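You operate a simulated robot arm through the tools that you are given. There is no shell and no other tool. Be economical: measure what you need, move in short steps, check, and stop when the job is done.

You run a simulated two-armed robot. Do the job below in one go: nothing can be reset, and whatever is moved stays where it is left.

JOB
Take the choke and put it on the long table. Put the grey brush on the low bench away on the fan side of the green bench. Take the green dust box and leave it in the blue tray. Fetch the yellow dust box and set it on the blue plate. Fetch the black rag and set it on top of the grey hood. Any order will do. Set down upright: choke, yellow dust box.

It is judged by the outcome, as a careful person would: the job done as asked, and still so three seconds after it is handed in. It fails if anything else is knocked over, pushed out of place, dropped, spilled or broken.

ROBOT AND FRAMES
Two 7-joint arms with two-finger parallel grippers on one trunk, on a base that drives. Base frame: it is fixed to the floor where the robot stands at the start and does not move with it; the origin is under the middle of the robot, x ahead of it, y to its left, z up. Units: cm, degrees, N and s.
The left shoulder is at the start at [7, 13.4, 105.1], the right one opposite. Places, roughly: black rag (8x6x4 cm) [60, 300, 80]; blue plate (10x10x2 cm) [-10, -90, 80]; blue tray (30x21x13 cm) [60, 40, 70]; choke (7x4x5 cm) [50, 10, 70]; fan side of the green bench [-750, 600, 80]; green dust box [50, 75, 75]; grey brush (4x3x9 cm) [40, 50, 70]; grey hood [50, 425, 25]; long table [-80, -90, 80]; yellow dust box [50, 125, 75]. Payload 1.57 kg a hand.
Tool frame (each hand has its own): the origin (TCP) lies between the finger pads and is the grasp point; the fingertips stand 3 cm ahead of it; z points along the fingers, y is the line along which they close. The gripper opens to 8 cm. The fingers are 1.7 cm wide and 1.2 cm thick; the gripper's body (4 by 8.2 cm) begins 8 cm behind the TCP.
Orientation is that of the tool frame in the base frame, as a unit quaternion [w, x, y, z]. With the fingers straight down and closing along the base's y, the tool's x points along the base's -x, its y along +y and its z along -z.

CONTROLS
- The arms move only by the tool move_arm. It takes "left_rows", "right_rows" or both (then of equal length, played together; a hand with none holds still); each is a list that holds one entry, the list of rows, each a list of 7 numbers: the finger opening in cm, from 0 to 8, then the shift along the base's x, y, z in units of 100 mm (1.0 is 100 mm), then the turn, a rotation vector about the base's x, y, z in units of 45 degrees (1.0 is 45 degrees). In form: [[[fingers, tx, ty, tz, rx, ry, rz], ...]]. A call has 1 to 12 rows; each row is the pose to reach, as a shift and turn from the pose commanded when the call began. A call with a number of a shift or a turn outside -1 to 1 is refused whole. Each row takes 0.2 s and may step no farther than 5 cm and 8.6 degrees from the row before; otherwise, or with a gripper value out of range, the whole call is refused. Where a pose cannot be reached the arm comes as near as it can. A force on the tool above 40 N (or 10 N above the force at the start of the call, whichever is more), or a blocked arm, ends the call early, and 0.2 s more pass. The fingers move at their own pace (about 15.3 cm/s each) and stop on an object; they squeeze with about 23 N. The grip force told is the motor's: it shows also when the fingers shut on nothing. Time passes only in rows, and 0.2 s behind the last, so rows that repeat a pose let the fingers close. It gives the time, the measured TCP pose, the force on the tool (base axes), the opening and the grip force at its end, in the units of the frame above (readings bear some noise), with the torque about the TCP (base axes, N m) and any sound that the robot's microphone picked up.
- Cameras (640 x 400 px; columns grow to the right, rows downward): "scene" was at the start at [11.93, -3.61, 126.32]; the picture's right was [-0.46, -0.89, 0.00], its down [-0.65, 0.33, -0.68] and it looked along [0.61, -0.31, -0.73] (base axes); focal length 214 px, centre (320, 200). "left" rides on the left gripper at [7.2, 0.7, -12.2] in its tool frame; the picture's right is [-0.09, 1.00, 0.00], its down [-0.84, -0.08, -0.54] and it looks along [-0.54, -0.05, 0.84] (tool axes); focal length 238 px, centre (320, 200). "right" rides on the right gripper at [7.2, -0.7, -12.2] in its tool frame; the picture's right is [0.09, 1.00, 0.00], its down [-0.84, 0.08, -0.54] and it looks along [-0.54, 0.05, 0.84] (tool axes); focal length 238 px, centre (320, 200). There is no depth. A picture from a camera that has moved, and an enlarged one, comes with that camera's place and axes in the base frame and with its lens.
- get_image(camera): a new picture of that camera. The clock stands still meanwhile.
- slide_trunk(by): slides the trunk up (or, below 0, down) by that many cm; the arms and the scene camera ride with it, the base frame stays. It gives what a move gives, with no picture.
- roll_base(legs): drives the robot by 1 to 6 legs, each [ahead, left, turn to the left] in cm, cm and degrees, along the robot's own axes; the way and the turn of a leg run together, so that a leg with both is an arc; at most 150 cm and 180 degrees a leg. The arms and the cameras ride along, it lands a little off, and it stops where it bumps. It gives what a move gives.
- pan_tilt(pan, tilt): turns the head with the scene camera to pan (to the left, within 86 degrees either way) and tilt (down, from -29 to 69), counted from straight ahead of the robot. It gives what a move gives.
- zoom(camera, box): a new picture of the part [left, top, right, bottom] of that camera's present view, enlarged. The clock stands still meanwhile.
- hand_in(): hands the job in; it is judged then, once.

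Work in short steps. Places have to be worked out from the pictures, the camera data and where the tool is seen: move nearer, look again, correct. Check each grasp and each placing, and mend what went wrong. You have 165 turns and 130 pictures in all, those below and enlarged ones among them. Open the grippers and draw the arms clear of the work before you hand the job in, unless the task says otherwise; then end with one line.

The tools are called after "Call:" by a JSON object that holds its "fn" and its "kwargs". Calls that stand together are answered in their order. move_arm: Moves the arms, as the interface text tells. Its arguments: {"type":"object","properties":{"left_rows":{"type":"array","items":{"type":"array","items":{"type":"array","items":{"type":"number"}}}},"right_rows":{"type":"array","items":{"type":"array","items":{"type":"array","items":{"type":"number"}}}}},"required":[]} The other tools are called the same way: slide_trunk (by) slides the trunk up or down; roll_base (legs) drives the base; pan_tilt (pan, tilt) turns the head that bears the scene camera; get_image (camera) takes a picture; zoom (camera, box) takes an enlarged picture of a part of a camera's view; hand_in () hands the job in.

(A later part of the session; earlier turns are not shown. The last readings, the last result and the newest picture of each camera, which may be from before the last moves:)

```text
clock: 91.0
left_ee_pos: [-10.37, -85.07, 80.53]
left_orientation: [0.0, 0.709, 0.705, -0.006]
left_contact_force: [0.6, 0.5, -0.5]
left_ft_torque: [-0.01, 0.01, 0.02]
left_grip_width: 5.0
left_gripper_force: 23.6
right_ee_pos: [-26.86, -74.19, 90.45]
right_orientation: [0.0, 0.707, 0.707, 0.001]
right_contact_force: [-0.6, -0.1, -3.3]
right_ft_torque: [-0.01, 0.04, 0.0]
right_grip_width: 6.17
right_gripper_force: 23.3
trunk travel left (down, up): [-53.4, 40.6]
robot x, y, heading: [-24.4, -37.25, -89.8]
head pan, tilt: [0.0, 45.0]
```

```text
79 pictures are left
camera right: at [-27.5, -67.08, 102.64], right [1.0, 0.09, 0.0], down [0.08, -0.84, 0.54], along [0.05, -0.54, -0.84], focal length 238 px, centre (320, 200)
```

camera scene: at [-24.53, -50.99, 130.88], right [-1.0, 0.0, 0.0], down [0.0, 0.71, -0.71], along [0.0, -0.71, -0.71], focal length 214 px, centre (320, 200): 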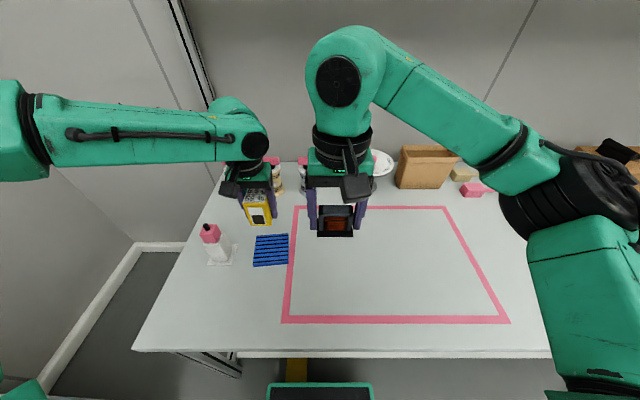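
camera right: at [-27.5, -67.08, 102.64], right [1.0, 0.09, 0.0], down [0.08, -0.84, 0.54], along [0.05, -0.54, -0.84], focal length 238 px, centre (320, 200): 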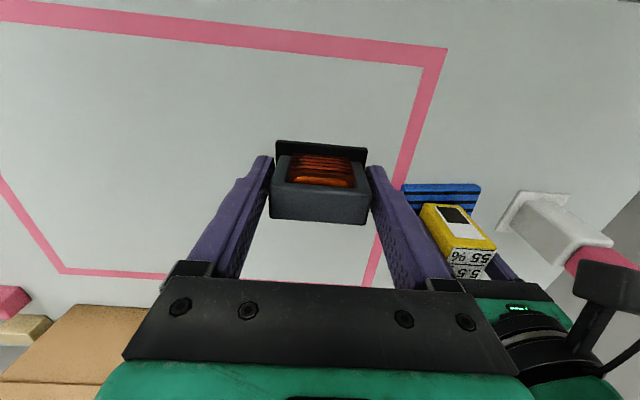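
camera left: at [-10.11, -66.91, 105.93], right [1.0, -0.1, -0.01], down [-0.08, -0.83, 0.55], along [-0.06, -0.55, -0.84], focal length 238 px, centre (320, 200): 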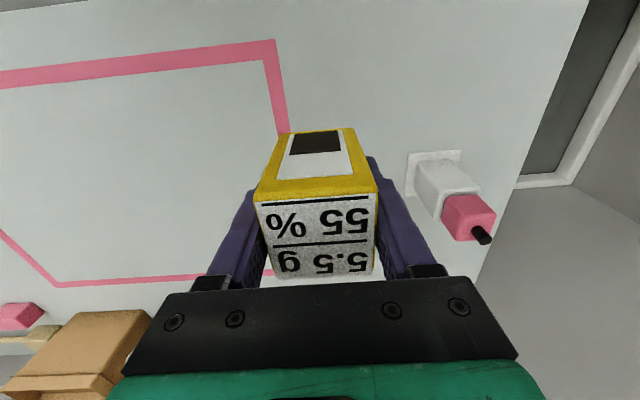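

Call:
{"fn": "slide_trunk", "kwargs": {"by": -0.4}}

Call:
{"fn": "slide_trunk", "kwargs": {"by": -0.3}}

Call:
{"fn": "slide_trunk", "kwargs": {"by": -0.3}}

```text
clock: 91.5
left_ee_pos: [-10.25, -85.04, 80.07]
left_orientation: [0.0, 0.708, 0.706, -0.006]
left_contact_force: [0.4, -0.7, -0.5]
left_ft_torque: [-0.01, -0.05, 0.02]
left_grip_width: 4.98
left_gripper_force: 23.4
right_ee_pos: [-27.01, -74.1, 90.07]
right_orientation: [0.0, 0.707, 0.707, 0.0]
right_contact_force: [0.3, -0.3, -2.8]
right_ft_torque: [0.01, -0.01, 0.0]
right_grip_width: 6.14
right_gripper_force: 23.1
trunk travel left (down, up): [-53.0, 41.0]
robot x, y, heading: [-24.27, -37.78, -89.9]
head pan, tilt: [0.0, 45.0]
```

```text
clock: 92.1
left_ee_pos: [-10.25, -85.03, 80.06]
left_orientation: [0.003, 0.709, 0.705, -0.008]
left_contact_force: [3.2, -2.7, 19.0]
left_ft_torque: [0.28, -0.63, -0.05]
left_grip_width: 4.99
left_gripper_force: 22.7
right_ee_pos: [-26.76, -74.11, 89.87]
right_orientation: [0.001, 0.707, 0.707, 0.0]
right_contact_force: [0.3, -0.2, -1.9]
right_ft_torque: [-0.01, 0.03, -0.02]
right_grip_width: 6.15
right_gripper_force: 23.1
trunk travel left (down, up): [-52.7, 41.3]
robot x, y, heading: [-23.91, -37.79, -90.0]
head pan, tilt: [0.0, 45.0]
```

```text
clock: 92.6
left_ee_pos: [-10.53, -84.98, 79.92]
left_orientation: [0.004, 0.708, 0.706, -0.009]
left_contact_force: [4.6, -7.6, 34.5]
left_ft_torque: [-0.03, -0.86, -0.12]
left_grip_width: 4.99
left_gripper_force: 23.7
right_ee_pos: [-27.03, -73.78, 89.7]
right_orientation: [0.001, 0.707, 0.707, -0.001]
right_contact_force: [0.0, 0.2, -1.5]
right_ft_torque: [0.0, 0.01, 0.01]
right_grip_width: 6.15
right_gripper_force: 22.9
trunk travel left (down, up): [-52.4, 41.6]
robot x, y, heading: [-24.4, -38.22, -89.9]
head pan, tilt: [0.0, 45.0]
```

Contact made at z≈80. I relieve the push by 0.5 cm, open, and check.

Call:
{"fn": "slide_trunk", "kwargs": {"by": 0.5}}

Call:
{"fn": "move_arm", "kwargs": {"left_rows": [[[6.5, 0, 0, 0, 0, 0, 0], [7, 0, 0, 0, 0, 0, 0], [7, 0, 0, 0, 0, 0, 0]]]}}

Call:
{"fn": "get_image", "kwargs": {"camera": "left"}}

```text
clock: 93.1
left_ee_pos: [-10.35, -84.95, 79.96]
left_orientation: [-0.001, 0.708, 0.706, -0.004]
left_contact_force: [0.5, -6.2, 12.1]
left_ft_torque: [-0.45, -0.3, -0.14]
left_grip_width: 4.96
left_gripper_force: 22.9
right_ee_pos: [-26.95, -74.11, 89.96]
right_orientation: [0.0, 0.707, 0.707, 0.0]
right_contact_force: [0.0, 0.1, -1.4]
right_ft_torque: [0.03, 0.01, 0.02]
right_grip_width: 6.16
right_gripper_force: 23.1
trunk travel left (down, up): [-52.9, 41.1]
robot x, y, heading: [-24.55, -37.86, -90.0]
head pan, tilt: [0.0, 45.0]
```

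```text
clock: 93.9
left_ee_pos: [-10.33, -84.99, 80.01]
left_orientation: [-0.001, 0.708, 0.706, -0.006]
left_contact_force: [0.1, 0.4, 0.2]
left_ft_torque: [0.01, -0.02, 0.02]
left_grip_width: 7.0
left_gripper_force: 0.0
right_ee_pos: [-26.91, -74.15, 89.94]
right_orientation: [0.0, 0.707, 0.707, 0.0]
right_contact_force: [-0.8, -0.6, -1.4]
right_ft_torque: [0.0, -0.01, -0.01]
right_grip_width: 6.17
right_gripper_force: 22.8
trunk travel left (down, up): [-52.9, 41.1]
robot x, y, heading: [-24.21, -38.06, -90.0]
head pan, tilt: [0.0, 45.0]
```

```text
78 pictures are left
camera left: at [-9.55, -77.77, 92.04], right [1.0, -0.09, -0.01], down [-0.08, -0.83, 0.55], along [-0.06, -0.55, -0.84], focal length 238 px, centre (320, 200)
```

left: 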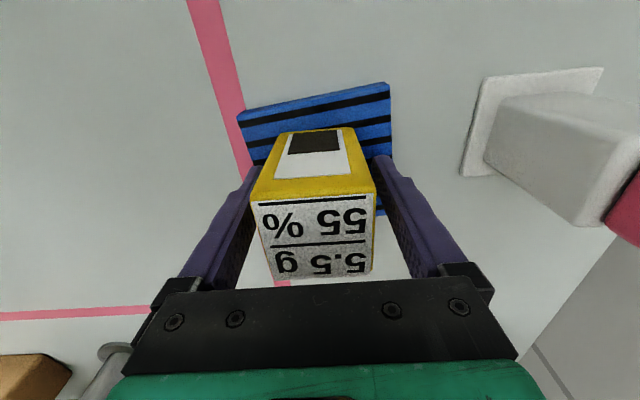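

The box stands on the plate centrally. I raise the left hand straight up and check.

Call:
{"fn": "move_arm", "kwargs": {"left_rows": [[[7, 0, 0, 0.3, 0, 0, 0], [7, 0, 0, 0.6, 0, 0, 0], [7, 0, 0, 1.0, 0, 0, 0]]]}}

Call:
{"fn": "move_arm", "kwargs": {"left_rows": [[[7, 0, 0, 0.4, 0, 0, 0], [7, 0, 0.2, 0.8, 0, 0, 0], [7, 0, 0.6, 1.0, 0, 0, 0], [7, 0, 1.0, 1.0, 0, 0, 0]]]}}

Call:
{"fn": "get_image", "kwargs": {"camera": "right"}}

Call:
{"fn": "get_image", "kwargs": {"camera": "scene"}}

```text
clock: 94.7
left_ee_pos: [-10.18, -85.14, 90.22]
left_orientation: [0.0, 0.707, 0.707, -0.005]
left_contact_force: [-0.8, -0.2, 0.3]
left_ft_torque: [-0.02, 0.01, -0.02]
left_grip_width: 7.0
left_gripper_force: 0.1
right_ee_pos: [-26.91, -74.21, 89.9]
right_orientation: [0.0, 0.707, 0.707, 0.0]
right_contact_force: [0.6, 0.6, -1.6]
right_ft_torque: [-0.01, 0.02, -0.01]
right_grip_width: 6.18
right_gripper_force: 23.0
trunk travel left (down, up): [-52.9, 41.1]
robot x, y, heading: [-24.35, -37.73, -90.1]
head pan, tilt: [0.0, 45.0]
```

```text
clock: 95.7
left_ee_pos: [-10.4, -74.96, 100.14]
left_orientation: [0.0, 0.709, 0.706, -0.006]
left_contact_force: [0.6, 0.6, 0.2]
left_ft_torque: [-0.01, -0.04, 0.03]
left_grip_width: 7.02
left_gripper_force: 0.0
right_ee_pos: [-26.9, -73.98, 89.88]
right_orientation: [0.0, 0.707, 0.708, -0.001]
right_contact_force: [-0.2, -0.5, -2.3]
right_ft_torque: [-0.03, 0.02, 0.01]
right_grip_width: 6.19
right_gripper_force: 22.7
trunk travel left (down, up): [-52.9, 41.1]
robot x, y, heading: [-24.38, -37.97, -90.2]
head pan, tilt: [0.0, 45.0]
```

```text
77 pictures are left
camera right: at [-27.46, -66.91, 102.2], right [1.0, 0.09, 0.0], down [0.08, -0.84, 0.54], along [0.05, -0.54, -0.84], focal length 238 px, centre (320, 200)
```

right: 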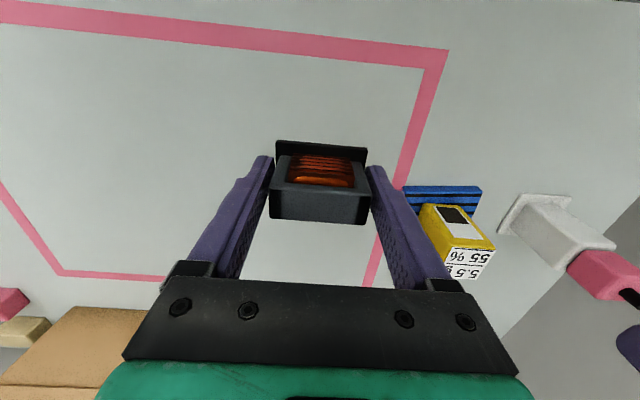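

```text
76 pictures are left
camera scene: at [-24.48, -50.87, 116.99], right [-1.0, 0.0, 0.0], down [0.0, 0.71, -0.71], along [0.0, -0.71, -0.71], focal length 214 px, centre (320, 200)
```

scene: 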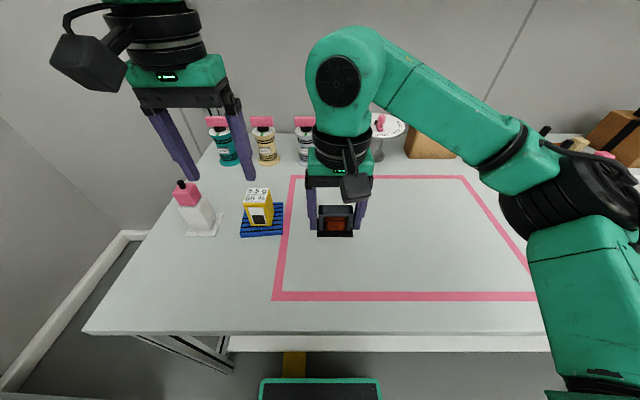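

Yellow box stands well. Now lower the choke onto the long table at (−27, −74), expecting contact near z≈78.

Call:
{"fn": "move_arm", "kwargs": {"right_rows": [[[0, 0, 0, -0.3, 0, 0, 0], [0, 0, 0, -0.6, 0, 0, 0], [0, 0, 0, -0.9, 0, 0, 0], [0, 0, 0, -1.0, 0, 0, 0]]]}}

Call:
{"fn": "move_arm", "kwargs": {"right_rows": [[[0, 0, 0, -0.05, 0, 0, 0], [0, 0, 0, -0.1, 0, 0, 0], [0, 0, 0, -0.14, 0, 0, 0], [0, 0, 0, -0.17, 0, 0, 0], [0, 0, 0, -0.2, 0, 0, 0]]]}}

Call:
{"fn": "get_image", "kwargs": {"camera": "right"}}

```text
clock: 96.7
left_ee_pos: [-10.53, -75.15, 100.06]
left_orientation: [0.0, 0.708, 0.706, -0.006]
left_contact_force: [0.0, -0.4, -0.3]
left_ft_torque: [-0.01, -0.02, -0.01]
left_grip_width: 7.04
left_gripper_force: 0.0
right_ee_pos: [-26.9, -74.2, 79.97]
right_orientation: [0.0, 0.707, 0.707, 0.0]
right_contact_force: [0.8, -0.1, -1.0]
right_ft_torque: [-0.01, 0.01, -0.03]
right_grip_width: 6.16
right_gripper_force: 23.5
trunk travel left (down, up): [-52.9, 41.1]
robot x, y, heading: [-24.03, -38.18, -90.0]
head pan, tilt: [0.0, 45.0]
```

```text
clock: 97.9
left_ee_pos: [-10.39, -75.02, 100.11]
left_orientation: [0.0, 0.709, 0.706, -0.006]
left_contact_force: [-0.1, 0.0, 0.0]
left_ft_torque: [-0.04, -0.02, -0.02]
left_grip_width: 6.99
left_gripper_force: 0.1
right_ee_pos: [-26.94, -74.04, 77.92]
right_orientation: [0.001, 0.707, 0.708, -0.001]
right_contact_force: [-1.0, -1.7, 18.2]
right_ft_torque: [-0.04, 0.03, -0.05]
right_grip_width: 6.19
right_gripper_force: 23.1
trunk travel left (down, up): [-52.9, 41.1]
robot x, y, heading: [-24.15, -38.38, -90.1]
head pan, tilt: [0.0, 45.0]
```

```text
75 pictures are left
camera right: at [-27.52, -66.93, 90.23], right [1.0, 0.09, 0.0], down [0.08, -0.84, 0.54], along [0.05, -0.54, -0.84], focal length 238 px, centre (320, 200)
```

right: 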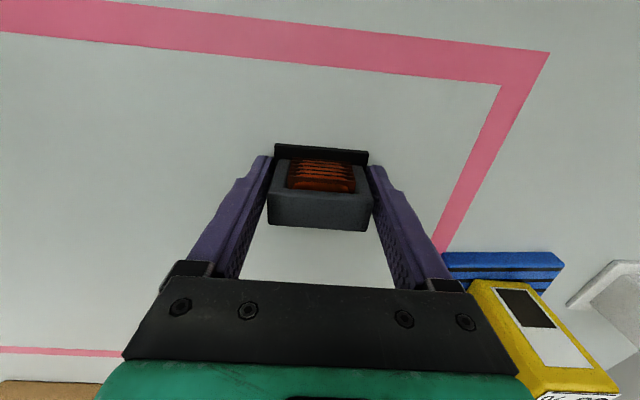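

Choke is on the table. I open the right fingers, rise, and check that it stands.

Call:
{"fn": "move_arm", "kwargs": {"right_rows": [[[8, 0, 0, 0.02, 0, 0, 0], [8, 0, 0, 0.02, 0, 0, 0], [8, 0, 0, 0.3, 0, 0, 0], [8, 0, 0, 0.6, 0, 0, 0], [8, 0, 0, 1.0, 0, 0, 0]]]}}

Call:
{"fn": "move_arm", "kwargs": {"right_rows": [[[8, 0, 0, 0.4, 0, 0, 0], [8, 0, 0.2, 0.8, 0, 0, 0], [8, 0, 0.5, 1.0, 0, 0, 0]]]}}

Call:
{"fn": "get_image", "kwargs": {"camera": "right"}}

```text
clock: 99.1
left_ee_pos: [-10.45, -75.04, 100.1]
left_orientation: [-0.001, 0.708, 0.706, -0.006]
left_contact_force: [0.5, 0.1, 0.5]
left_ft_torque: [0.0, 0.0, -0.02]
left_grip_width: 7.01
left_gripper_force: 0.2
right_ee_pos: [-26.88, -74.08, 87.91]
right_orientation: [0.0, 0.707, 0.707, -0.001]
right_contact_force: [0.1, 0.1, 0.1]
right_ft_torque: [-0.02, 0.03, -0.01]
right_grip_width: 8.01
right_gripper_force: 0.0
trunk travel left (down, up): [-52.9, 41.1]
robot x, y, heading: [-24.19, -37.55, -90.2]
head pan, tilt: [0.0, 45.0]
```

```text
clock: 99.9
left_ee_pos: [-10.45, -74.98, 100.17]
left_orientation: [0.0, 0.708, 0.706, -0.007]
left_contact_force: [0.2, 0.7, 0.1]
left_ft_torque: [0.01, -0.01, -0.01]
left_grip_width: 6.99
left_gripper_force: 0.1
right_ee_pos: [-26.68, -69.06, 97.92]
right_orientation: [-0.001, 0.707, 0.707, 0.0]
right_contact_force: [0.7, 0.1, -1.0]
right_ft_torque: [-0.03, 0.01, 0.0]
right_grip_width: 8.0
right_gripper_force: 0.1
trunk travel left (down, up): [-52.9, 41.1]
robot x, y, heading: [-24.33, -38.13, -90.1]
head pan, tilt: [0.0, 45.0]
```

```text
74 pictures are left
camera right: at [-27.37, -61.95, 110.22], right [1.0, 0.09, 0.0], down [0.08, -0.84, 0.54], along [0.05, -0.54, -0.84], focal length 238 px, centre (320, 200)
```

right: 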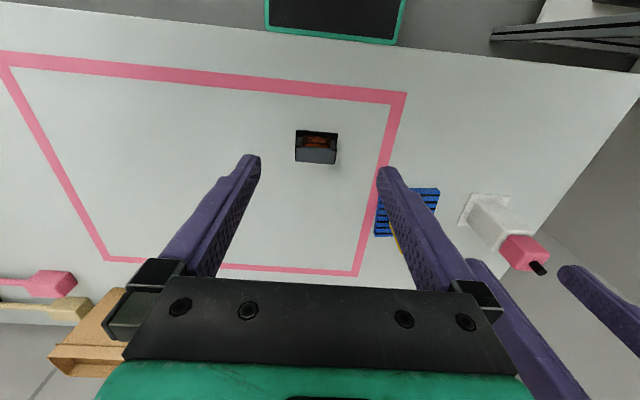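

Choke stands on the long table. Next is the brush: back out, turn to face the first table and come in front of it.

Call:
{"fn": "roll_base", "kwargs": {"legs": [[-36, 0, 0], [0, 0, 90], [0, 59, 0], [22, 0, 0]]}}

Call:
{"fn": "move_arm", "kwargs": {"right_rows": [[[8, 0.4, 0, 0, 0, 0, 0], [8, 0.8, 0, 0, 0, 0, 0], [8, 1.0, 0, 0, 0, 0, 0]]]}}

Call:
{"fn": "get_image", "kwargs": {"camera": "right"}}

Call:
{"fn": "get_image", "kwargs": {"camera": "scene"}}

```text
clock: 110.3
left_ee_pos: [35.48, 70.82, 100.07]
left_orientation: [0.004, 0.001, 1.0, -0.005]
left_contact_force: [-0.4, -0.5, -0.1]
left_ft_torque: [-0.01, 0.01, -0.02]
left_grip_width: 7.01
left_gripper_force: 0.0
right_ee_pos: [29.48, 54.31, 97.82]
right_orientation: [-0.001, -0.002, 1.0, 0.0]
right_contact_force: [-0.2, 0.6, -0.8]
right_ft_torque: [-0.02, 0.02, -0.01]
right_grip_width: 7.99
right_gripper_force: 0.0
trunk travel left (down, up): [-52.9, 41.1]
robot x, y, heading: [-1.82, 56.92, -0.1]
head pan, tilt: [0.0, 45.0]
```

```text
clock: 111.1
left_ee_pos: [35.35, 70.84, 100.08]
left_orientation: [0.005, 0.0, 1.0, -0.004]
left_contact_force: [0.6, 0.1, -0.3]
left_ft_torque: [0.01, 0.0, -0.04]
left_grip_width: 7.01
left_gripper_force: 0.0
right_ee_pos: [39.74, 54.54, 97.88]
right_orientation: [-0.001, -0.001, 1.0, 0.0]
right_contact_force: [-0.8, -0.6, -0.8]
right_ft_torque: [0.0, 0.04, -0.05]
right_grip_width: 8.02
right_gripper_force: 0.1
trunk travel left (down, up): [-52.9, 41.1]
robot x, y, heading: [-1.88, 56.66, 0.0]
head pan, tilt: [0.0, 45.0]
```

```text
73 pictures are left
camera right: at [32.53, 53.7, 110.17], right [-0.09, 1.0, 0.0], down [0.84, 0.08, 0.54], along [0.54, 0.05, -0.84], focal length 238 px, centre (320, 200)
```

right: 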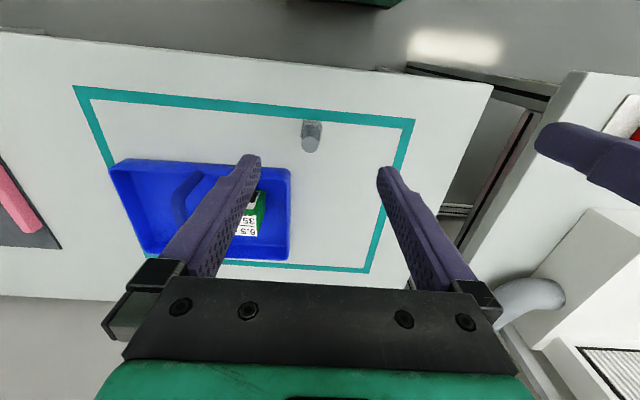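

```text
72 pictures are left
camera scene: at [11.18, 56.87, 116.97], right [0.0, -1.0, 0.0], down [-0.71, 0.0, -0.71], along [0.71, 0.0, -0.71], focal length 214 px, centre (320, 200)
```

scene: 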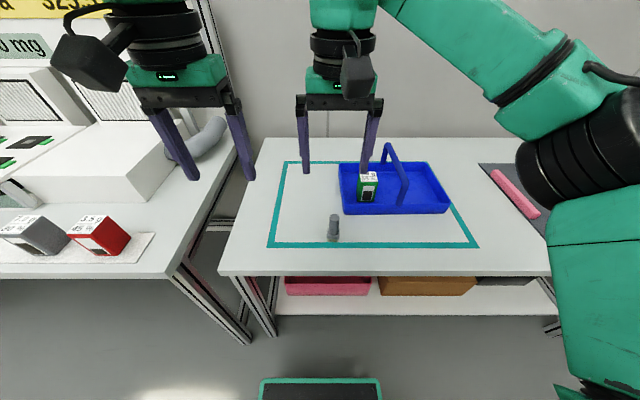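

The brush stands upright at about (43.5, 53.4). I align the right hand over it and descend partway.

Call:
{"fn": "move_arm", "kwargs": {"right_rows": [[[8, 0.2, -0.05, -0.3, 0, 0, 0], [8, 0.38, -0.11, -0.6, 0, 0, 0], [8, 0.38, -0.11, -0.9, 0, 0, 0]]]}}

Call:
{"fn": "get_image", "kwargs": {"camera": "right"}}

```text
clock: 111.9
left_ee_pos: [35.44, 70.85, 99.96]
left_orientation: [0.004, 0.001, 1.0, -0.004]
left_contact_force: [0.0, 0.3, 0.0]
left_ft_torque: [0.02, -0.01, -0.01]
left_grip_width: 6.99
left_gripper_force: 0.1
right_ee_pos: [43.46, 53.33, 88.85]
right_orientation: [0.0, -0.001, 1.0, 0.001]
right_contact_force: [0.2, -0.3, 0.4]
right_ft_torque: [-0.01, 0.01, 0.0]
right_grip_width: 8.0
right_gripper_force: 0.1
trunk travel left (down, up): [-52.9, 41.1]
robot x, y, heading: [-1.81, 56.69, -0.2]
head pan, tilt: [0.0, 45.0]
```

```text
71 pictures are left
camera right: at [36.22, 52.68, 101.07], right [-0.09, 1.0, 0.0], down [0.84, 0.08, 0.54], along [0.54, 0.05, -0.84], focal length 238 px, centre (320, 200)
```

right: 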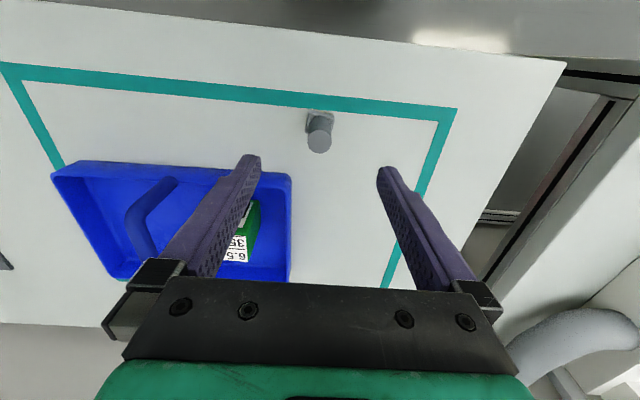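

Aligned. I descend around the handle and close.

Call:
{"fn": "move_arm", "kwargs": {"right_rows": [[[8, 0.03, 0, -0.3, 0, 0, 0], [8, 0.04, 0, -0.6, 0, 0, 0], [8, 0.04, 0, -0.9, 0, 0, 0]]]}}

Call:
{"fn": "get_image", "kwargs": {"camera": "right"}}

```text
clock: 112.7
left_ee_pos: [35.51, 70.76, 99.97]
left_orientation: [0.004, 0.0, 1.0, -0.003]
left_contact_force: [-0.6, -0.4, -0.5]
left_ft_torque: [0.0, 0.01, 0.02]
left_grip_width: 7.0
left_gripper_force: 0.0
right_ee_pos: [43.48, 53.27, 79.82]
right_orientation: [0.0, -0.001, 1.0, 0.0]
right_contact_force: [-0.4, 0.9, 0.0]
right_ft_torque: [-0.01, -0.02, 0.03]
right_grip_width: 8.01
right_gripper_force: 0.1
trunk travel left (down, up): [-52.9, 41.1]
robot x, y, heading: [-1.58, 56.57, 0.1]
head pan, tilt: [0.0, 45.0]
```

```text
70 pictures are left
camera right: at [36.49, 52.57, 92.09], right [-0.09, 1.0, 0.0], down [0.84, 0.08, 0.54], along [0.54, 0.05, -0.84], focal length 238 px, centre (320, 200)
```

right: 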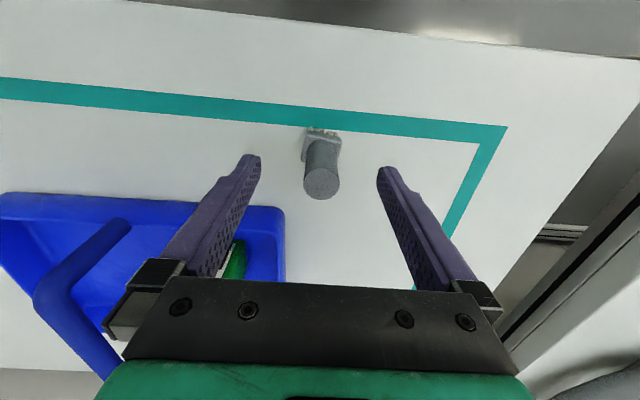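

The brush top is at about (44.6, 53.5, 77.3). I shift 1 cm forward, go to z≈74.5 and close.

Call:
{"fn": "move_arm", "kwargs": {"right_rows": [[[8, 0.1, 0.02, 0, 0, 0, 0], [8, 0.1, 0.02, -0.25, 0, 0, 0], [8, 0.1, 0.02, -0.52, 0, 0, 0], [8, 0.1, 0.02, -0.52, 0, 0, 0], [0, 0.1, 0.02, -0.52, 0, 0, 0], [0, 0.1, 0.02, -0.52, 0, 0, 0], [0, 0.1, 0.02, -0.52, 0, 0, 0], [0, 0.1, 0.02, -0.52, 0, 0, 0], [0, 0.1, 0.02, -0.52, 0, 0, 0]]]}}

Call:
{"fn": "get_image", "kwargs": {"camera": "right"}}

```text
clock: 114.7
left_ee_pos: [35.44, 70.74, 100.06]
left_orientation: [0.005, 0.001, 1.0, -0.004]
left_contact_force: [0.2, -0.4, -0.3]
left_ft_torque: [0.02, 0.0, 0.0]
left_grip_width: 7.01
left_gripper_force: 0.0
right_ee_pos: [44.63, 53.58, 74.78]
right_orientation: [0.0, 0.0, 1.0, 0.0]
right_contact_force: [0.5, 0.0, 0.1]
right_ft_torque: [-0.02, 0.02, 0.0]
right_grip_width: 3.11
right_gripper_force: 23.2
trunk travel left (down, up): [-52.9, 41.1]
robot x, y, heading: [-1.98, 56.9, 0.0]
head pan, tilt: [0.0, 45.0]
```

```text
69 pictures are left
camera right: at [37.46, 52.85, 86.94], right [-0.09, 1.0, 0.0], down [0.84, 0.08, 0.54], along [0.54, 0.05, -0.84], focal length 238 px, centre (320, 200)
```

right: 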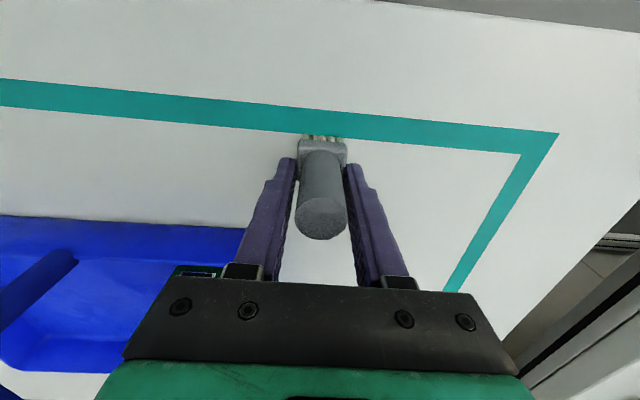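

Gripped at 3.1 cm. Lift slowly and check.

Call:
{"fn": "move_arm", "kwargs": {"right_rows": [[[0, 0, 0, 0.05, 0, 0, 0], [0, 0, 0, 0.15, 0, 0, 0], [0, 0, 0, 0.3, 0, 0, 0], [0, 0, 0, 0.5, 0, 0, 0], [0, 0, 0, 0.75, 0, 0, 0], [0, 0, 0, 1.0, 0, 0, 0]]]}}

Call:
{"fn": "move_arm", "kwargs": {"right_rows": [[[0, -0.2, 0, 0.3, 0, 0, 0], [0, -0.5, 0, 0.6, 0, 0, 0], [0, -0.8, 0, 0.9, 0, 0, 0], [0, -1.0, 0, 1.0, 0, 0, 0]]]}}

Call:
{"fn": "get_image", "kwargs": {"camera": "right"}}

```text
clock: 116.1
left_ee_pos: [35.38, 70.74, 99.99]
left_orientation: [0.004, 0.001, 1.0, -0.005]
left_contact_force: [-0.2, 0.0, 0.3]
left_ft_torque: [0.02, -0.01, 0.0]
left_grip_width: 6.97
left_gripper_force: 0.1
right_ee_pos: [44.63, 53.58, 84.95]
right_orientation: [0.0, -0.001, 1.0, -0.001]
right_contact_force: [0.2, 0.3, -1.3]
right_ft_torque: [-0.01, -0.01, 0.01]
right_grip_width: 3.1
right_gripper_force: 23.2
trunk travel left (down, up): [-52.9, 41.1]
robot x, y, heading: [-1.61, 56.97, -0.0]
head pan, tilt: [0.0, 45.0]
```

```text
clock: 117.1
left_ee_pos: [35.38, 70.78, 99.95]
left_orientation: [0.005, 0.001, 1.0, -0.005]
left_contact_force: [0.0, -0.4, -0.8]
left_ft_torque: [-0.01, -0.02, 0.02]
left_grip_width: 7.0
left_gripper_force: 0.1
right_ee_pos: [34.9, 53.42, 94.81]
right_orientation: [0.0, -0.001, 1.0, 0.0]
right_contact_force: [0.3, 0.2, -0.7]
right_ft_torque: [0.0, 0.0, -0.03]
right_grip_width: 3.08
right_gripper_force: 23.1
trunk travel left (down, up): [-52.9, 41.1]
robot x, y, heading: [-1.5, 56.8, 0.2]
head pan, tilt: [0.0, 45.0]
```

```text
68 pictures are left
camera right: at [27.66, 52.66, 107.0], right [-0.09, 1.0, 0.0], down [0.84, 0.08, 0.54], along [0.54, 0.05, -0.84], focal length 238 px, centre (320, 200)
```

right: 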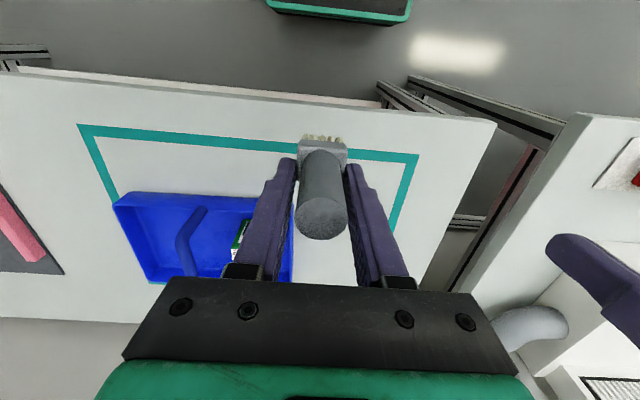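

Brush held. Now back off and travel left along the corridor toward the rag (60, 300).

Call:
{"fn": "roll_base", "kwargs": {"legs": [[-30, 0, 0], [0, 110, 0], [0, 90, 0]]}}

Call:
{"fn": "pan_tilt", "kwargs": {"pan": 30, "tilt": 35}}

Call:
{"fn": "get_image", "kwargs": {"camera": "scene"}}

```text
clock: 128.7
left_ee_pos: [4.17, 270.37, 99.99]
left_orientation: [0.004, -0.009, 1.0, -0.005]
left_contact_force: [-0.3, 0.0, 0.8]
left_ft_torque: [0.02, -0.04, -0.01]
left_grip_width: 6.98
left_gripper_force: 0.0
right_ee_pos: [4.05, 252.87, 94.7]
right_orientation: [0.0, -0.01, 1.0, 0.0]
right_contact_force: [0.5, 0.3, -0.5]
right_ft_torque: [0.02, -0.03, 0.0]
right_grip_width: 3.1
right_gripper_force: 22.7
trunk travel left (down, up): [-52.9, 41.1]
robot x, y, heading: [-32.71, 255.6, 1.3]
head pan, tilt: [0.0, 45.0]
```

```text
clock: 129.6
left_ee_pos: [4.13, 270.47, 99.94]
left_orientation: [0.005, -0.008, 1.0, -0.004]
left_contact_force: [-0.4, -0.5, 0.8]
left_ft_torque: [0.0, -0.02, -0.02]
left_grip_width: 7.01
left_gripper_force: 0.0
right_ee_pos: [3.95, 252.8, 94.72]
right_orientation: [0.001, -0.011, 1.0, 0.001]
right_contact_force: [0.5, -0.3, -0.5]
right_ft_torque: [-0.01, 0.01, 0.0]
right_grip_width: 3.1
right_gripper_force: 23.0
trunk travel left (down, up): [-52.9, 41.1]
robot x, y, heading: [-32.7, 255.58, 1.1]
head pan, tilt: [30.0, 35.0]
```

```text
67 pictures are left
camera scene: at [-20.37, 260.38, 118.45], right [0.52, -0.86, 0.0], down [-0.49, -0.3, -0.82], along [0.7, 0.42, -0.57], focal length 214 px, centre (320, 200)
```

scene: 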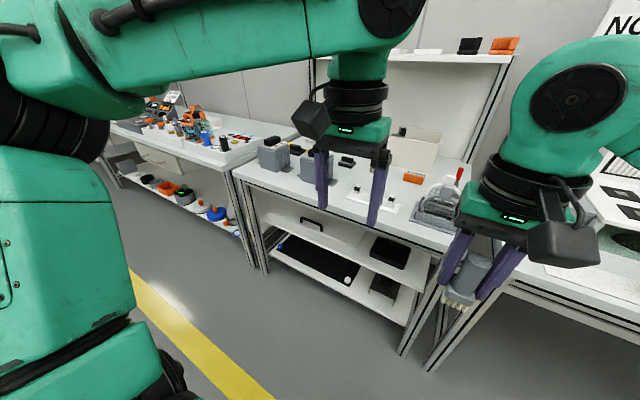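

I need to find the rag among these objects; I zoom in and also use the left hand camera.

Call:
{"fn": "zoom", "kwargs": {"camera": "scene", "box": [220, 100, 460, 250]}}

Call:
{"fn": "get_image", "kwargs": {"camera": "left"}}

```text
2.67 times, centred on (340, 175) of scene
camera zoom: at [-20.37, 260.38, 118.45], right [0.52, -0.86, 0.0], down [-0.49, -0.3, -0.82], along [0.7, 0.42, -0.57], focal length 572 px, centre (267, 267)
```

zoom: 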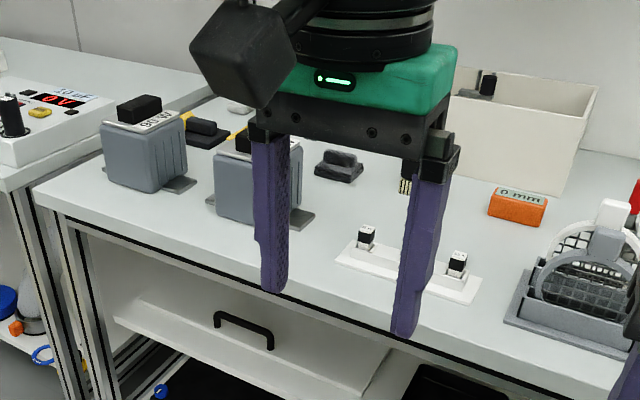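

```text
65 pictures are left
camera left: at [-3.07, 270.99, 112.1], right [0.08, 1.0, -0.01], down [0.83, -0.06, 0.55], along [0.55, -0.05, -0.84], focal length 238 px, centre (320, 200)
```

left: 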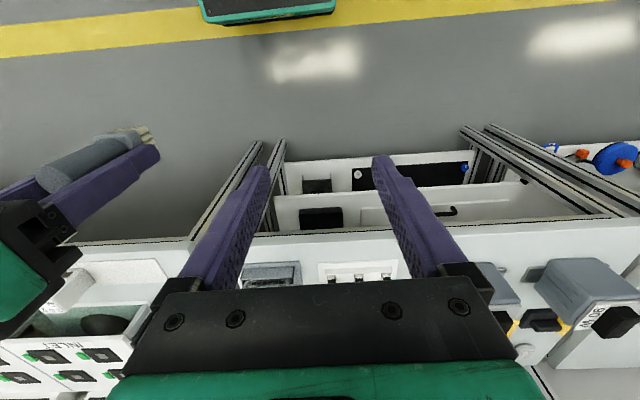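

The dark cloth lump at about (56, 293) looks like the rag. I move closer to see it properly.

Call:
{"fn": "roll_base", "kwargs": {"legs": [[0, 22, -1.1], [28, 0, 0]]}}

Call:
{"fn": "get_image", "kwargs": {"camera": "left"}}

Call:
{"fn": "get_image", "kwargs": {"camera": "scene"}}

```text
clock: 132.9
left_ee_pos: [32.51, 291.95, 99.94]
left_orientation: [0.004, 0.001, 1.0, -0.004]
left_contact_force: [0.3, -0.2, 0.7]
left_ft_torque: [0.02, 0.0, 0.0]
left_grip_width: 7.0
left_gripper_force: 0.1
right_ee_pos: [31.96, 274.59, 94.75]
right_orientation: [0.0, 0.0, 1.0, 0.0]
right_contact_force: [0.1, -0.3, -0.4]
right_ft_torque: [0.01, 0.02, -0.01]
right_grip_width: 3.13
right_gripper_force: 22.6
trunk travel left (down, up): [-52.9, 41.1]
robot x, y, heading: [-4.35, 277.68, -0.1]
head pan, tilt: [30.0, 35.0]
```

```text
64 pictures are left
camera left: at [25.24, 292.69, 112.1], right [0.09, 1.0, -0.01], down [0.83, -0.07, 0.55], along [0.55, -0.06, -0.84], focal length 238 px, centre (320, 200)
```

left: 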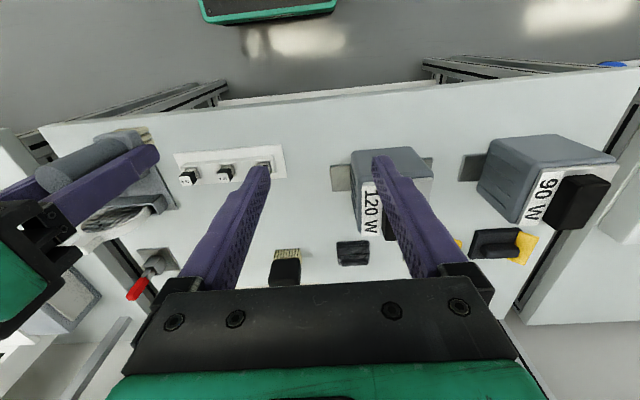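

```text
63 pictures are left
camera scene: at [7.77, 282.38, 118.45], right [0.5, -0.87, 0.0], down [-0.5, -0.29, -0.82], along [0.71, 0.41, -0.57], focal length 214 px, centre (320, 200)
```

scene: 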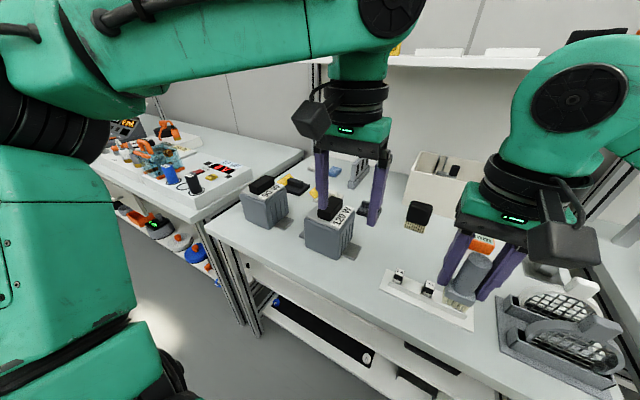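

Call:
{"fn": "zoom", "kwargs": {"camera": "left", "box": [250, 190, 570, 300]}}

```text
2.00 times, centred on (410, 245) of left
camera zoom: at [25.24, 292.69, 112.1], right [0.09, 1.0, -0.01], down [0.83, -0.07, 0.55], along [0.55, -0.06, -0.84], focal length 477 px, centre (140, 110)
```

zoom: 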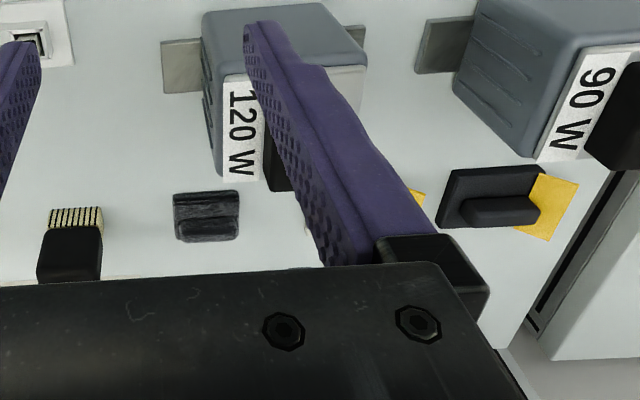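

The textured fold at about (60.4, 295.5) is the rag. I lift and retract the right hand (brush) for safety, then drive 13 cm forward.

Call:
{"fn": "move_arm", "kwargs": {"right_rows": [[[0, -0.2, 0, 0.4, 0, 0, 0], [0, -0.5, 0, 0.7, 0, 0, 0], [0, -0.9, 0, 1.0, 0, 0, 0]]]}}

Call:
{"fn": "roll_base", "kwargs": {"legs": [[13, 3, 0]]}}

Call:
{"fn": "move_arm", "kwargs": {"left_rows": [[[8, 0.3, 0, 0, 0, 0, 0], [8, 0.6, 0, 0, 0, 0, 0], [8, 0.9, 0, 0, 0, 0, 0], [8, 1.0, 0, 0, 0, 0, 0], [8, 1.0, 0, 0, 0, 0, 0]]]}}

Call:
{"fn": "get_image", "kwargs": {"camera": "left"}}

Call:
{"fn": "get_image", "kwargs": {"camera": "scene"}}

```text
clock: 133.7
left_ee_pos: [32.31, 291.94, 100.14]
left_orientation: [0.005, 0.001, 1.0, -0.005]
left_contact_force: [-0.7, -0.5, 0.2]
left_ft_torque: [-0.02, -0.01, -0.01]
left_grip_width: 7.0
left_gripper_force: 0.0
right_ee_pos: [22.47, 274.58, 104.72]
right_orientation: [0.0, 0.0, 1.0, 0.0]
right_contact_force: [-0.9, 0.2, -0.8]
right_ft_torque: [0.02, -0.07, -0.01]
right_grip_width: 3.1
right_gripper_force: 23.6
trunk travel left (down, up): [-52.9, 41.1]
robot x, y, heading: [-4.89, 278.31, 0.2]
head pan, tilt: [30.0, 35.0]
```

```text
clock: 135.0
left_ee_pos: [45.42, 294.99, 100.01]
left_orientation: [0.005, 0.0, 1.0, -0.003]
left_contact_force: [0.1, 0.0, 0.0]
left_ft_torque: [-0.02, -0.01, -0.02]
left_grip_width: 7.01
left_gripper_force: 0.0
right_ee_pos: [35.77, 277.5, 104.59]
right_orientation: [0.0, -0.002, 1.0, 0.0]
right_contact_force: [0.8, -0.4, -0.9]
right_ft_torque: [0.03, 0.02, 0.02]
right_grip_width: 3.11
right_gripper_force: 23.2
trunk travel left (down, up): [-52.9, 41.1]
robot x, y, heading: [8.38, 280.88, -0.0]
head pan, tilt: [30.0, 35.0]
```

```text
clock: 136.2
left_ee_pos: [55.19, 295.44, 99.72]
left_orientation: [0.005, 0.0, 1.0, -0.004]
left_contact_force: [-0.2, 0.1, 0.4]
left_ft_torque: [-0.04, 0.02, 0.0]
left_grip_width: 8.02
left_gripper_force: 0.1
left hand out of reach, approached as far as the arm can: row 4, 5
right_ee_pos: [35.77, 277.55, 104.72]
right_orientation: [0.0, -0.002, 1.0, 0.0]
right_contact_force: [-0.8, -0.2, -0.6]
right_ft_torque: [0.03, 0.02, 0.01]
right_grip_width: 3.1
right_gripper_force: 23.0
trunk travel left (down, up): [-52.9, 41.1]
robot x, y, heading: [8.33, 281.06, 0.2]
head pan, tilt: [30.0, 35.0]
```

```text
61 pictures are left
camera left: at [47.8, 296.19, 111.82], right [0.09, 1.0, -0.01], down [0.83, -0.07, 0.55], along [0.55, -0.06, -0.83], focal length 238 px, centre (320, 200)
```

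left: 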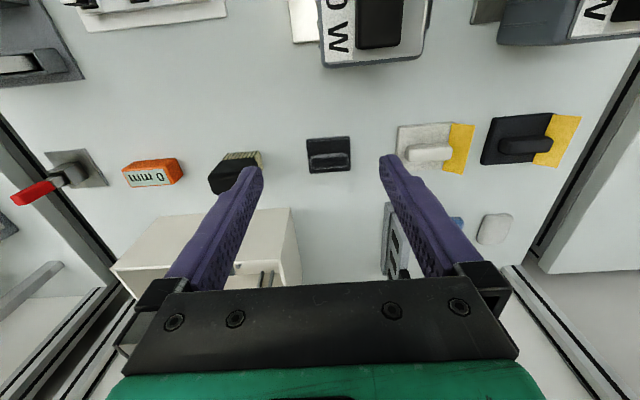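

```text
60 pictures are left
camera scene: at [20.75, 285.4, 118.46], right [0.5, -0.86, 0.0], down [-0.5, -0.29, -0.82], along [0.71, 0.41, -0.57], focal length 214 px, centre (320, 200)
```

scene: 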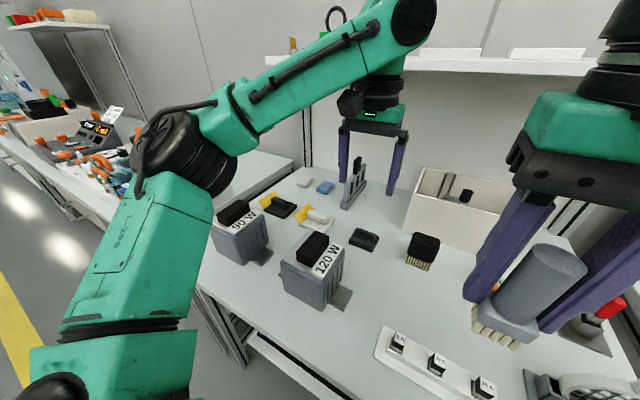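

I zoom to discriminate the two black candidates.

Call:
{"fn": "zoom", "kwargs": {"camera": "left", "box": [280, 90, 600, 200]}}

Call:
{"fn": "zoom", "kwargs": {"camera": "scene", "box": [250, 170, 450, 290]}}

```text
2.00 times, centred on (440, 145) of left
camera zoom: at [47.8, 296.19, 111.82], right [0.09, 1.0, -0.01], down [0.83, -0.07, 0.55], along [0.55, -0.06, -0.83], focal length 477 px, centre (80, 310)
```

zoom: 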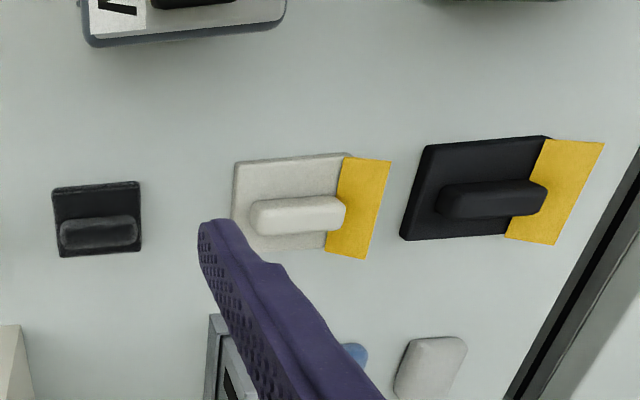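

```text
3.20 times, centred on (350, 230) of scene
camera zoom: at [20.75, 285.4, 118.46], right [0.5, -0.86, 0.0], down [-0.5, -0.29, -0.82], along [0.71, 0.41, -0.57], focal length 686 px, centre (224, 104)
```

zoom: 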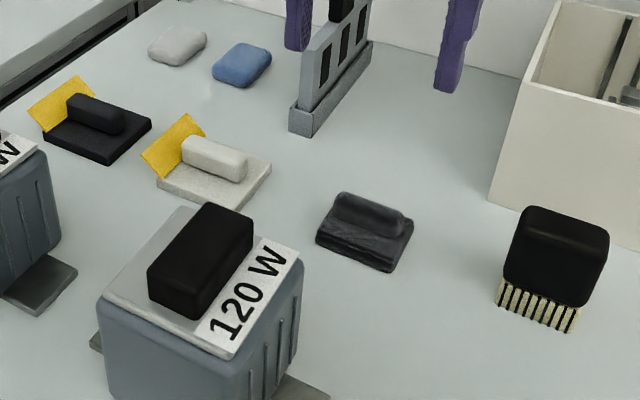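

The textured black cloth without a flap (6.5×6 cm at ≈(63.5, 295.7)) matches the rag's size. I creep 4 cm forward, lower the trunk a bit for reach, and extend.

Call:
{"fn": "roll_base", "kwargs": {"legs": [[4, 0, 0]]}}

Call:
{"fn": "slide_trunk", "kwargs": {"by": -3}}

Call:
{"fn": "move_arm", "kwargs": {"left_rows": [[[8, 0.1, 0, -0.3, 0, 0, 0], [8, 0.2, 0, -0.6, 0, 0, 0], [8, 0.35, 0, -0.9, 0, 0, 0], [8, 0.4, 0, -1.0, 0, 0, 0]]]}}

Call:
{"fn": "get_image", "kwargs": {"camera": "left"}}

```text
clock: 137.0
left_ee_pos: [58.95, 295.47, 99.88]
left_orientation: [0.006, 0.0, 1.0, -0.004]
left_contact_force: [0.4, -0.4, -1.1]
left_ft_torque: [0.01, 0.04, 0.04]
left_grip_width: 8.0
left_gripper_force: 0.0
right_ee_pos: [39.56, 277.53, 104.75]
right_orientation: [0.001, -0.002, 1.0, 0.001]
right_contact_force: [-0.1, -0.8, -0.3]
right_ft_torque: [0.02, 0.0, 0.0]
right_grip_width: 3.11
right_gripper_force: 22.6
trunk travel left (down, up): [-52.9, 41.1]
robot x, y, heading: [12.04, 281.1, 0.3]
head pan, tilt: [30.0, 35.0]
```

```text
clock: 137.8
left_ee_pos: [59.06, 295.38, 96.87]
left_orientation: [0.005, 0.0, 1.0, -0.004]
left_contact_force: [0.3, -0.5, 0.0]
left_ft_torque: [-0.03, -0.03, -0.02]
left_grip_width: 8.01
left_gripper_force: 0.0
right_ee_pos: [39.66, 277.6, 101.65]
right_orientation: [0.002, -0.001, 1.0, 0.0]
right_contact_force: [-0.4, -0.6, -0.8]
right_ft_torque: [0.01, 0.01, -0.01]
right_grip_width: 3.1
right_gripper_force: 23.4
trunk travel left (down, up): [-49.9, 44.1]
robot x, y, heading: [12.42, 280.9, -0.0]
head pan, tilt: [30.0, 35.0]
```

```text
clock: 138.8
left_ee_pos: [63.16, 295.21, 86.89]
left_orientation: [0.006, 0.0, 1.0, -0.005]
left_contact_force: [0.3, -0.1, -0.1]
left_ft_torque: [0.01, 0.02, -0.03]
left_grip_width: 8.01
left_gripper_force: 0.1
right_ee_pos: [39.64, 277.55, 101.84]
right_orientation: [0.001, -0.002, 1.0, 0.0]
right_contact_force: [-0.8, 0.8, -0.2]
right_ft_torque: [0.01, 0.01, 0.04]
right_grip_width: 3.11
right_gripper_force: 23.2
trunk travel left (down, up): [-49.9, 44.1]
robot x, y, heading: [12.21, 281.24, 0.0]
head pan, tilt: [30.0, 35.0]
```

```text
57 pictures are left
camera left: at [55.82, 296.08, 98.97], right [0.09, 1.0, -0.01], down [0.83, -0.07, 0.55], along [0.55, -0.06, -0.83], focal length 238 px, centre (320, 200)
```

left: 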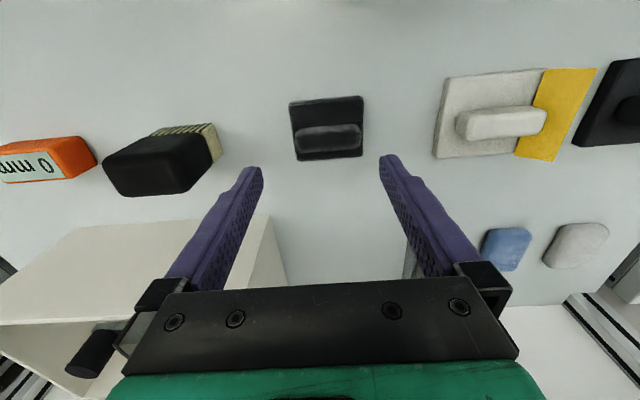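

Rag centre is (63.4, 295.9) with ~6.9 cm width. I correct and lower carefully.

Call:
{"fn": "move_arm", "kwargs": {"left_rows": [[[8, 0.02, 0.07, 0, 0, 0, 0], [8, 0.02, 0.07, -0.3, 0, 0, 0], [8, 0.02, 0.07, -0.55, 0, 0, 0], [8, 0.02, 0.07, -0.55, 0, 0, 0]]]}}

Call:
{"fn": "get_image", "kwargs": {"camera": "left"}}

```text
clock: 139.8
left_ee_pos: [63.3, 296.06, 81.32]
left_orientation: [0.006, 0.0, 1.0, -0.005]
left_contact_force: [-0.2, 0.5, -0.1]
left_ft_torque: [0.0, -0.01, 0.0]
left_grip_width: 8.0
left_gripper_force: 0.1
right_ee_pos: [39.61, 277.58, 101.73]
right_orientation: [0.0, -0.002, 1.0, 0.0]
right_contact_force: [0.4, 0.5, -0.3]
right_ft_torque: [0.01, 0.0, 0.02]
right_grip_width: 3.14
right_gripper_force: 23.0
trunk travel left (down, up): [-49.9, 44.1]
robot x, y, heading: [12.54, 280.71, 0.2]
head pan, tilt: [30.0, 35.0]
```

```text
56 pictures are left
camera left: at [55.93, 296.82, 93.37], right [0.09, 1.0, -0.01], down [0.83, -0.07, 0.55], along [0.55, -0.06, -0.83], focal length 238 px, centre (320, 200)
```

left: 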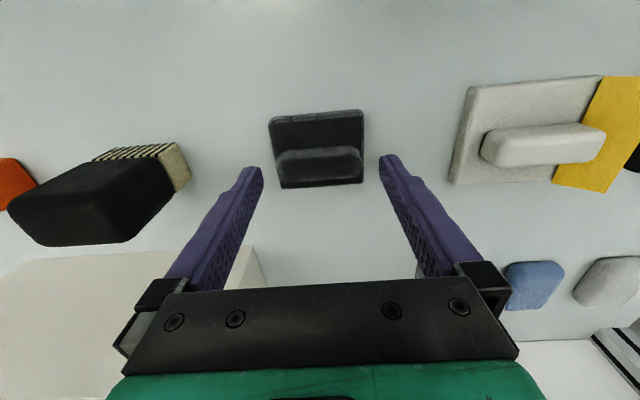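

Centred within 1 mm or so. I go down the last 3.9 cm in small steps and close.

Call:
{"fn": "move_arm", "kwargs": {"left_rows": [[[8, 0, -0.01, -0.15, 0, 0, 0], [8, 0, -0.01, -0.28, 0, 0, 0], [8, 0, -0.01, -0.38, 0, 0, 0], [8, 0, -0.01, -0.38, 0, 0, 0]]]}}

Call:
{"fn": "get_image", "kwargs": {"camera": "left"}}

```text
clock: 140.8
left_ee_pos: [63.2, 296.02, 78.02]
left_orientation: [0.013, 0.0, 1.0, -0.004]
left_contact_force: [7.9, 5.2, 38.7]
left_ft_torque: [1.83, 0.07, -0.35]
left_grip_width: 7.98
left_gripper_force: 0.2
right_ee_pos: [39.21, 277.43, 101.87]
right_orientation: [0.002, -0.001, 1.0, 0.0]
right_contact_force: [0.3, 1.4, -1.0]
right_ft_torque: [0.02, -0.01, 0.0]
right_grip_width: 3.09
right_gripper_force: 23.3
trunk travel left (down, up): [-49.9, 44.1]
robot x, y, heading: [12.31, 281.03, 0.2]
head pan, tilt: [30.0, 35.0]
```

```text
55 pictures are left
camera left: at [55.74, 296.69, 89.99], right [0.09, 1.0, -0.01], down [0.82, -0.07, 0.56], along [0.56, -0.06, -0.83], focal length 238 px, centre (320, 200)
```

left: 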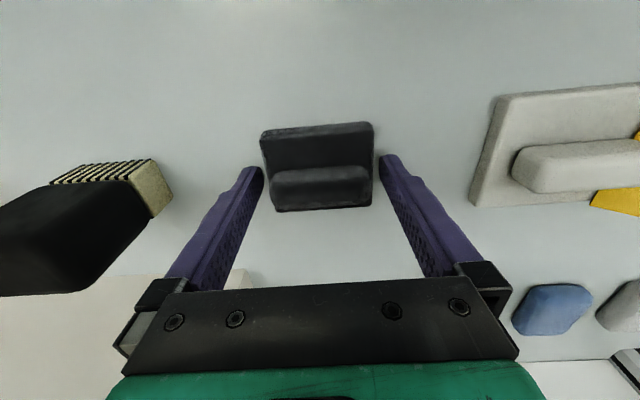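

The +y fingertip touched the table at z≈75 (no overlap with the rag visible). I raise 4 mm and close.

Call:
{"fn": "move_arm", "kwargs": {"left_rows": [[[8, 0, 0, 0.04, 0, 0, 0], [8, 0, 0, 0.04, 0, 0, 0], [0, 0, 0, 0.04, 0, 0, 0], [0, 0, 0, 0.04, 0, 0, 0], [0, 0, 0, 0.04, 0, 0, 0], [0, 0, 0, 0.04, 0, 0, 0]]]}}

Call:
{"fn": "get_image", "kwargs": {"camera": "left"}}

```text
clock: 142.2
left_ee_pos: [63.19, 296.27, 77.92]
left_orientation: [0.01, 0.0, 1.0, -0.003]
left_contact_force: [7.0, 21.7, 29.2]
left_ft_torque: [1.81, 0.03, -0.41]
left_grip_width: 6.92
left_gripper_force: 22.5
right_ee_pos: [39.46, 277.76, 101.76]
right_orientation: [0.002, -0.002, 1.0, 0.0]
right_contact_force: [0.7, -0.2, 0.2]
right_ft_torque: [0.0, 0.02, -0.01]
right_grip_width: 3.06
right_gripper_force: 22.8
trunk travel left (down, up): [-49.9, 44.1]
robot x, y, heading: [12.07, 281.02, -0.2]
head pan, tilt: [30.0, 35.0]
```

```text
54 pictures are left
camera left: at [55.79, 297.06, 90.05], right [0.09, 1.0, -0.01], down [0.83, -0.07, 0.56], along [0.56, -0.06, -0.83], focal length 238 px, centre (320, 200)
```

left: 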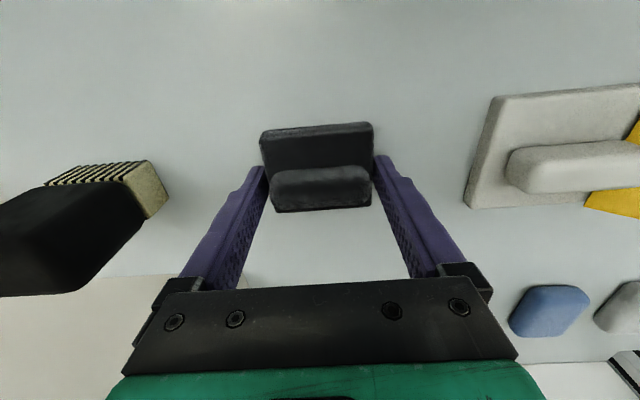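

Closed on the rag at 6.9 cm. I lift gently.

Call:
{"fn": "move_arm", "kwargs": {"left_rows": [[[0, 0, 0, 0.05, 0, 0, 0], [0, 0, 0, 0.1, 0, 0, 0], [0, 0, 0, 0.2, 0, 0, 0], [0, 0, 0, 0.35, 0, 0, 0], [0, 0, 0, 0.5, 0, 0, 0]]]}}

Call:
{"fn": "get_image", "kwargs": {"camera": "left"}}

```text
clock: 143.4
left_ee_pos: [63.29, 295.9, 82.78]
left_orientation: [0.005, 0.0, 1.0, -0.004]
left_contact_force: [0.1, -0.5, 0.3]
left_ft_torque: [-0.03, -0.02, -0.01]
left_grip_width: 6.89
left_gripper_force: 23.6
right_ee_pos: [39.61, 277.57, 101.58]
right_orientation: [0.001, -0.002, 1.0, 0.0]
right_contact_force: [-0.1, -0.9, -1.1]
right_ft_torque: [-0.01, -0.02, 0.01]
right_grip_width: 3.1
right_gripper_force: 23.3
trunk travel left (down, up): [-49.9, 44.1]
robot x, y, heading: [12.75, 280.76, 0.3]
head pan, tilt: [30.0, 35.0]
```

```text
53 pictures are left
camera left: at [56.03, 296.78, 94.96], right [0.09, 1.0, -0.01], down [0.83, -0.07, 0.55], along [0.55, -0.06, -0.83], focal length 238 px, centre (320, 200)
```

left: 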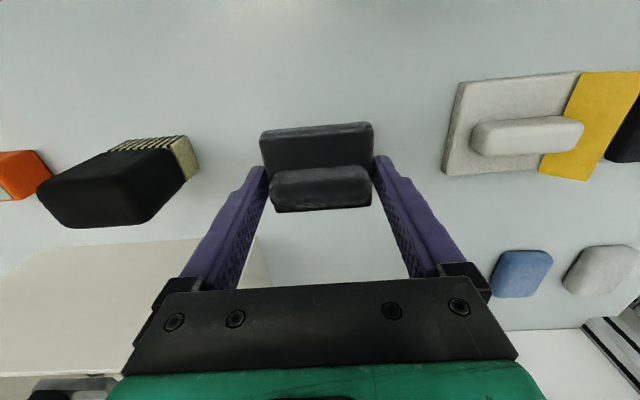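

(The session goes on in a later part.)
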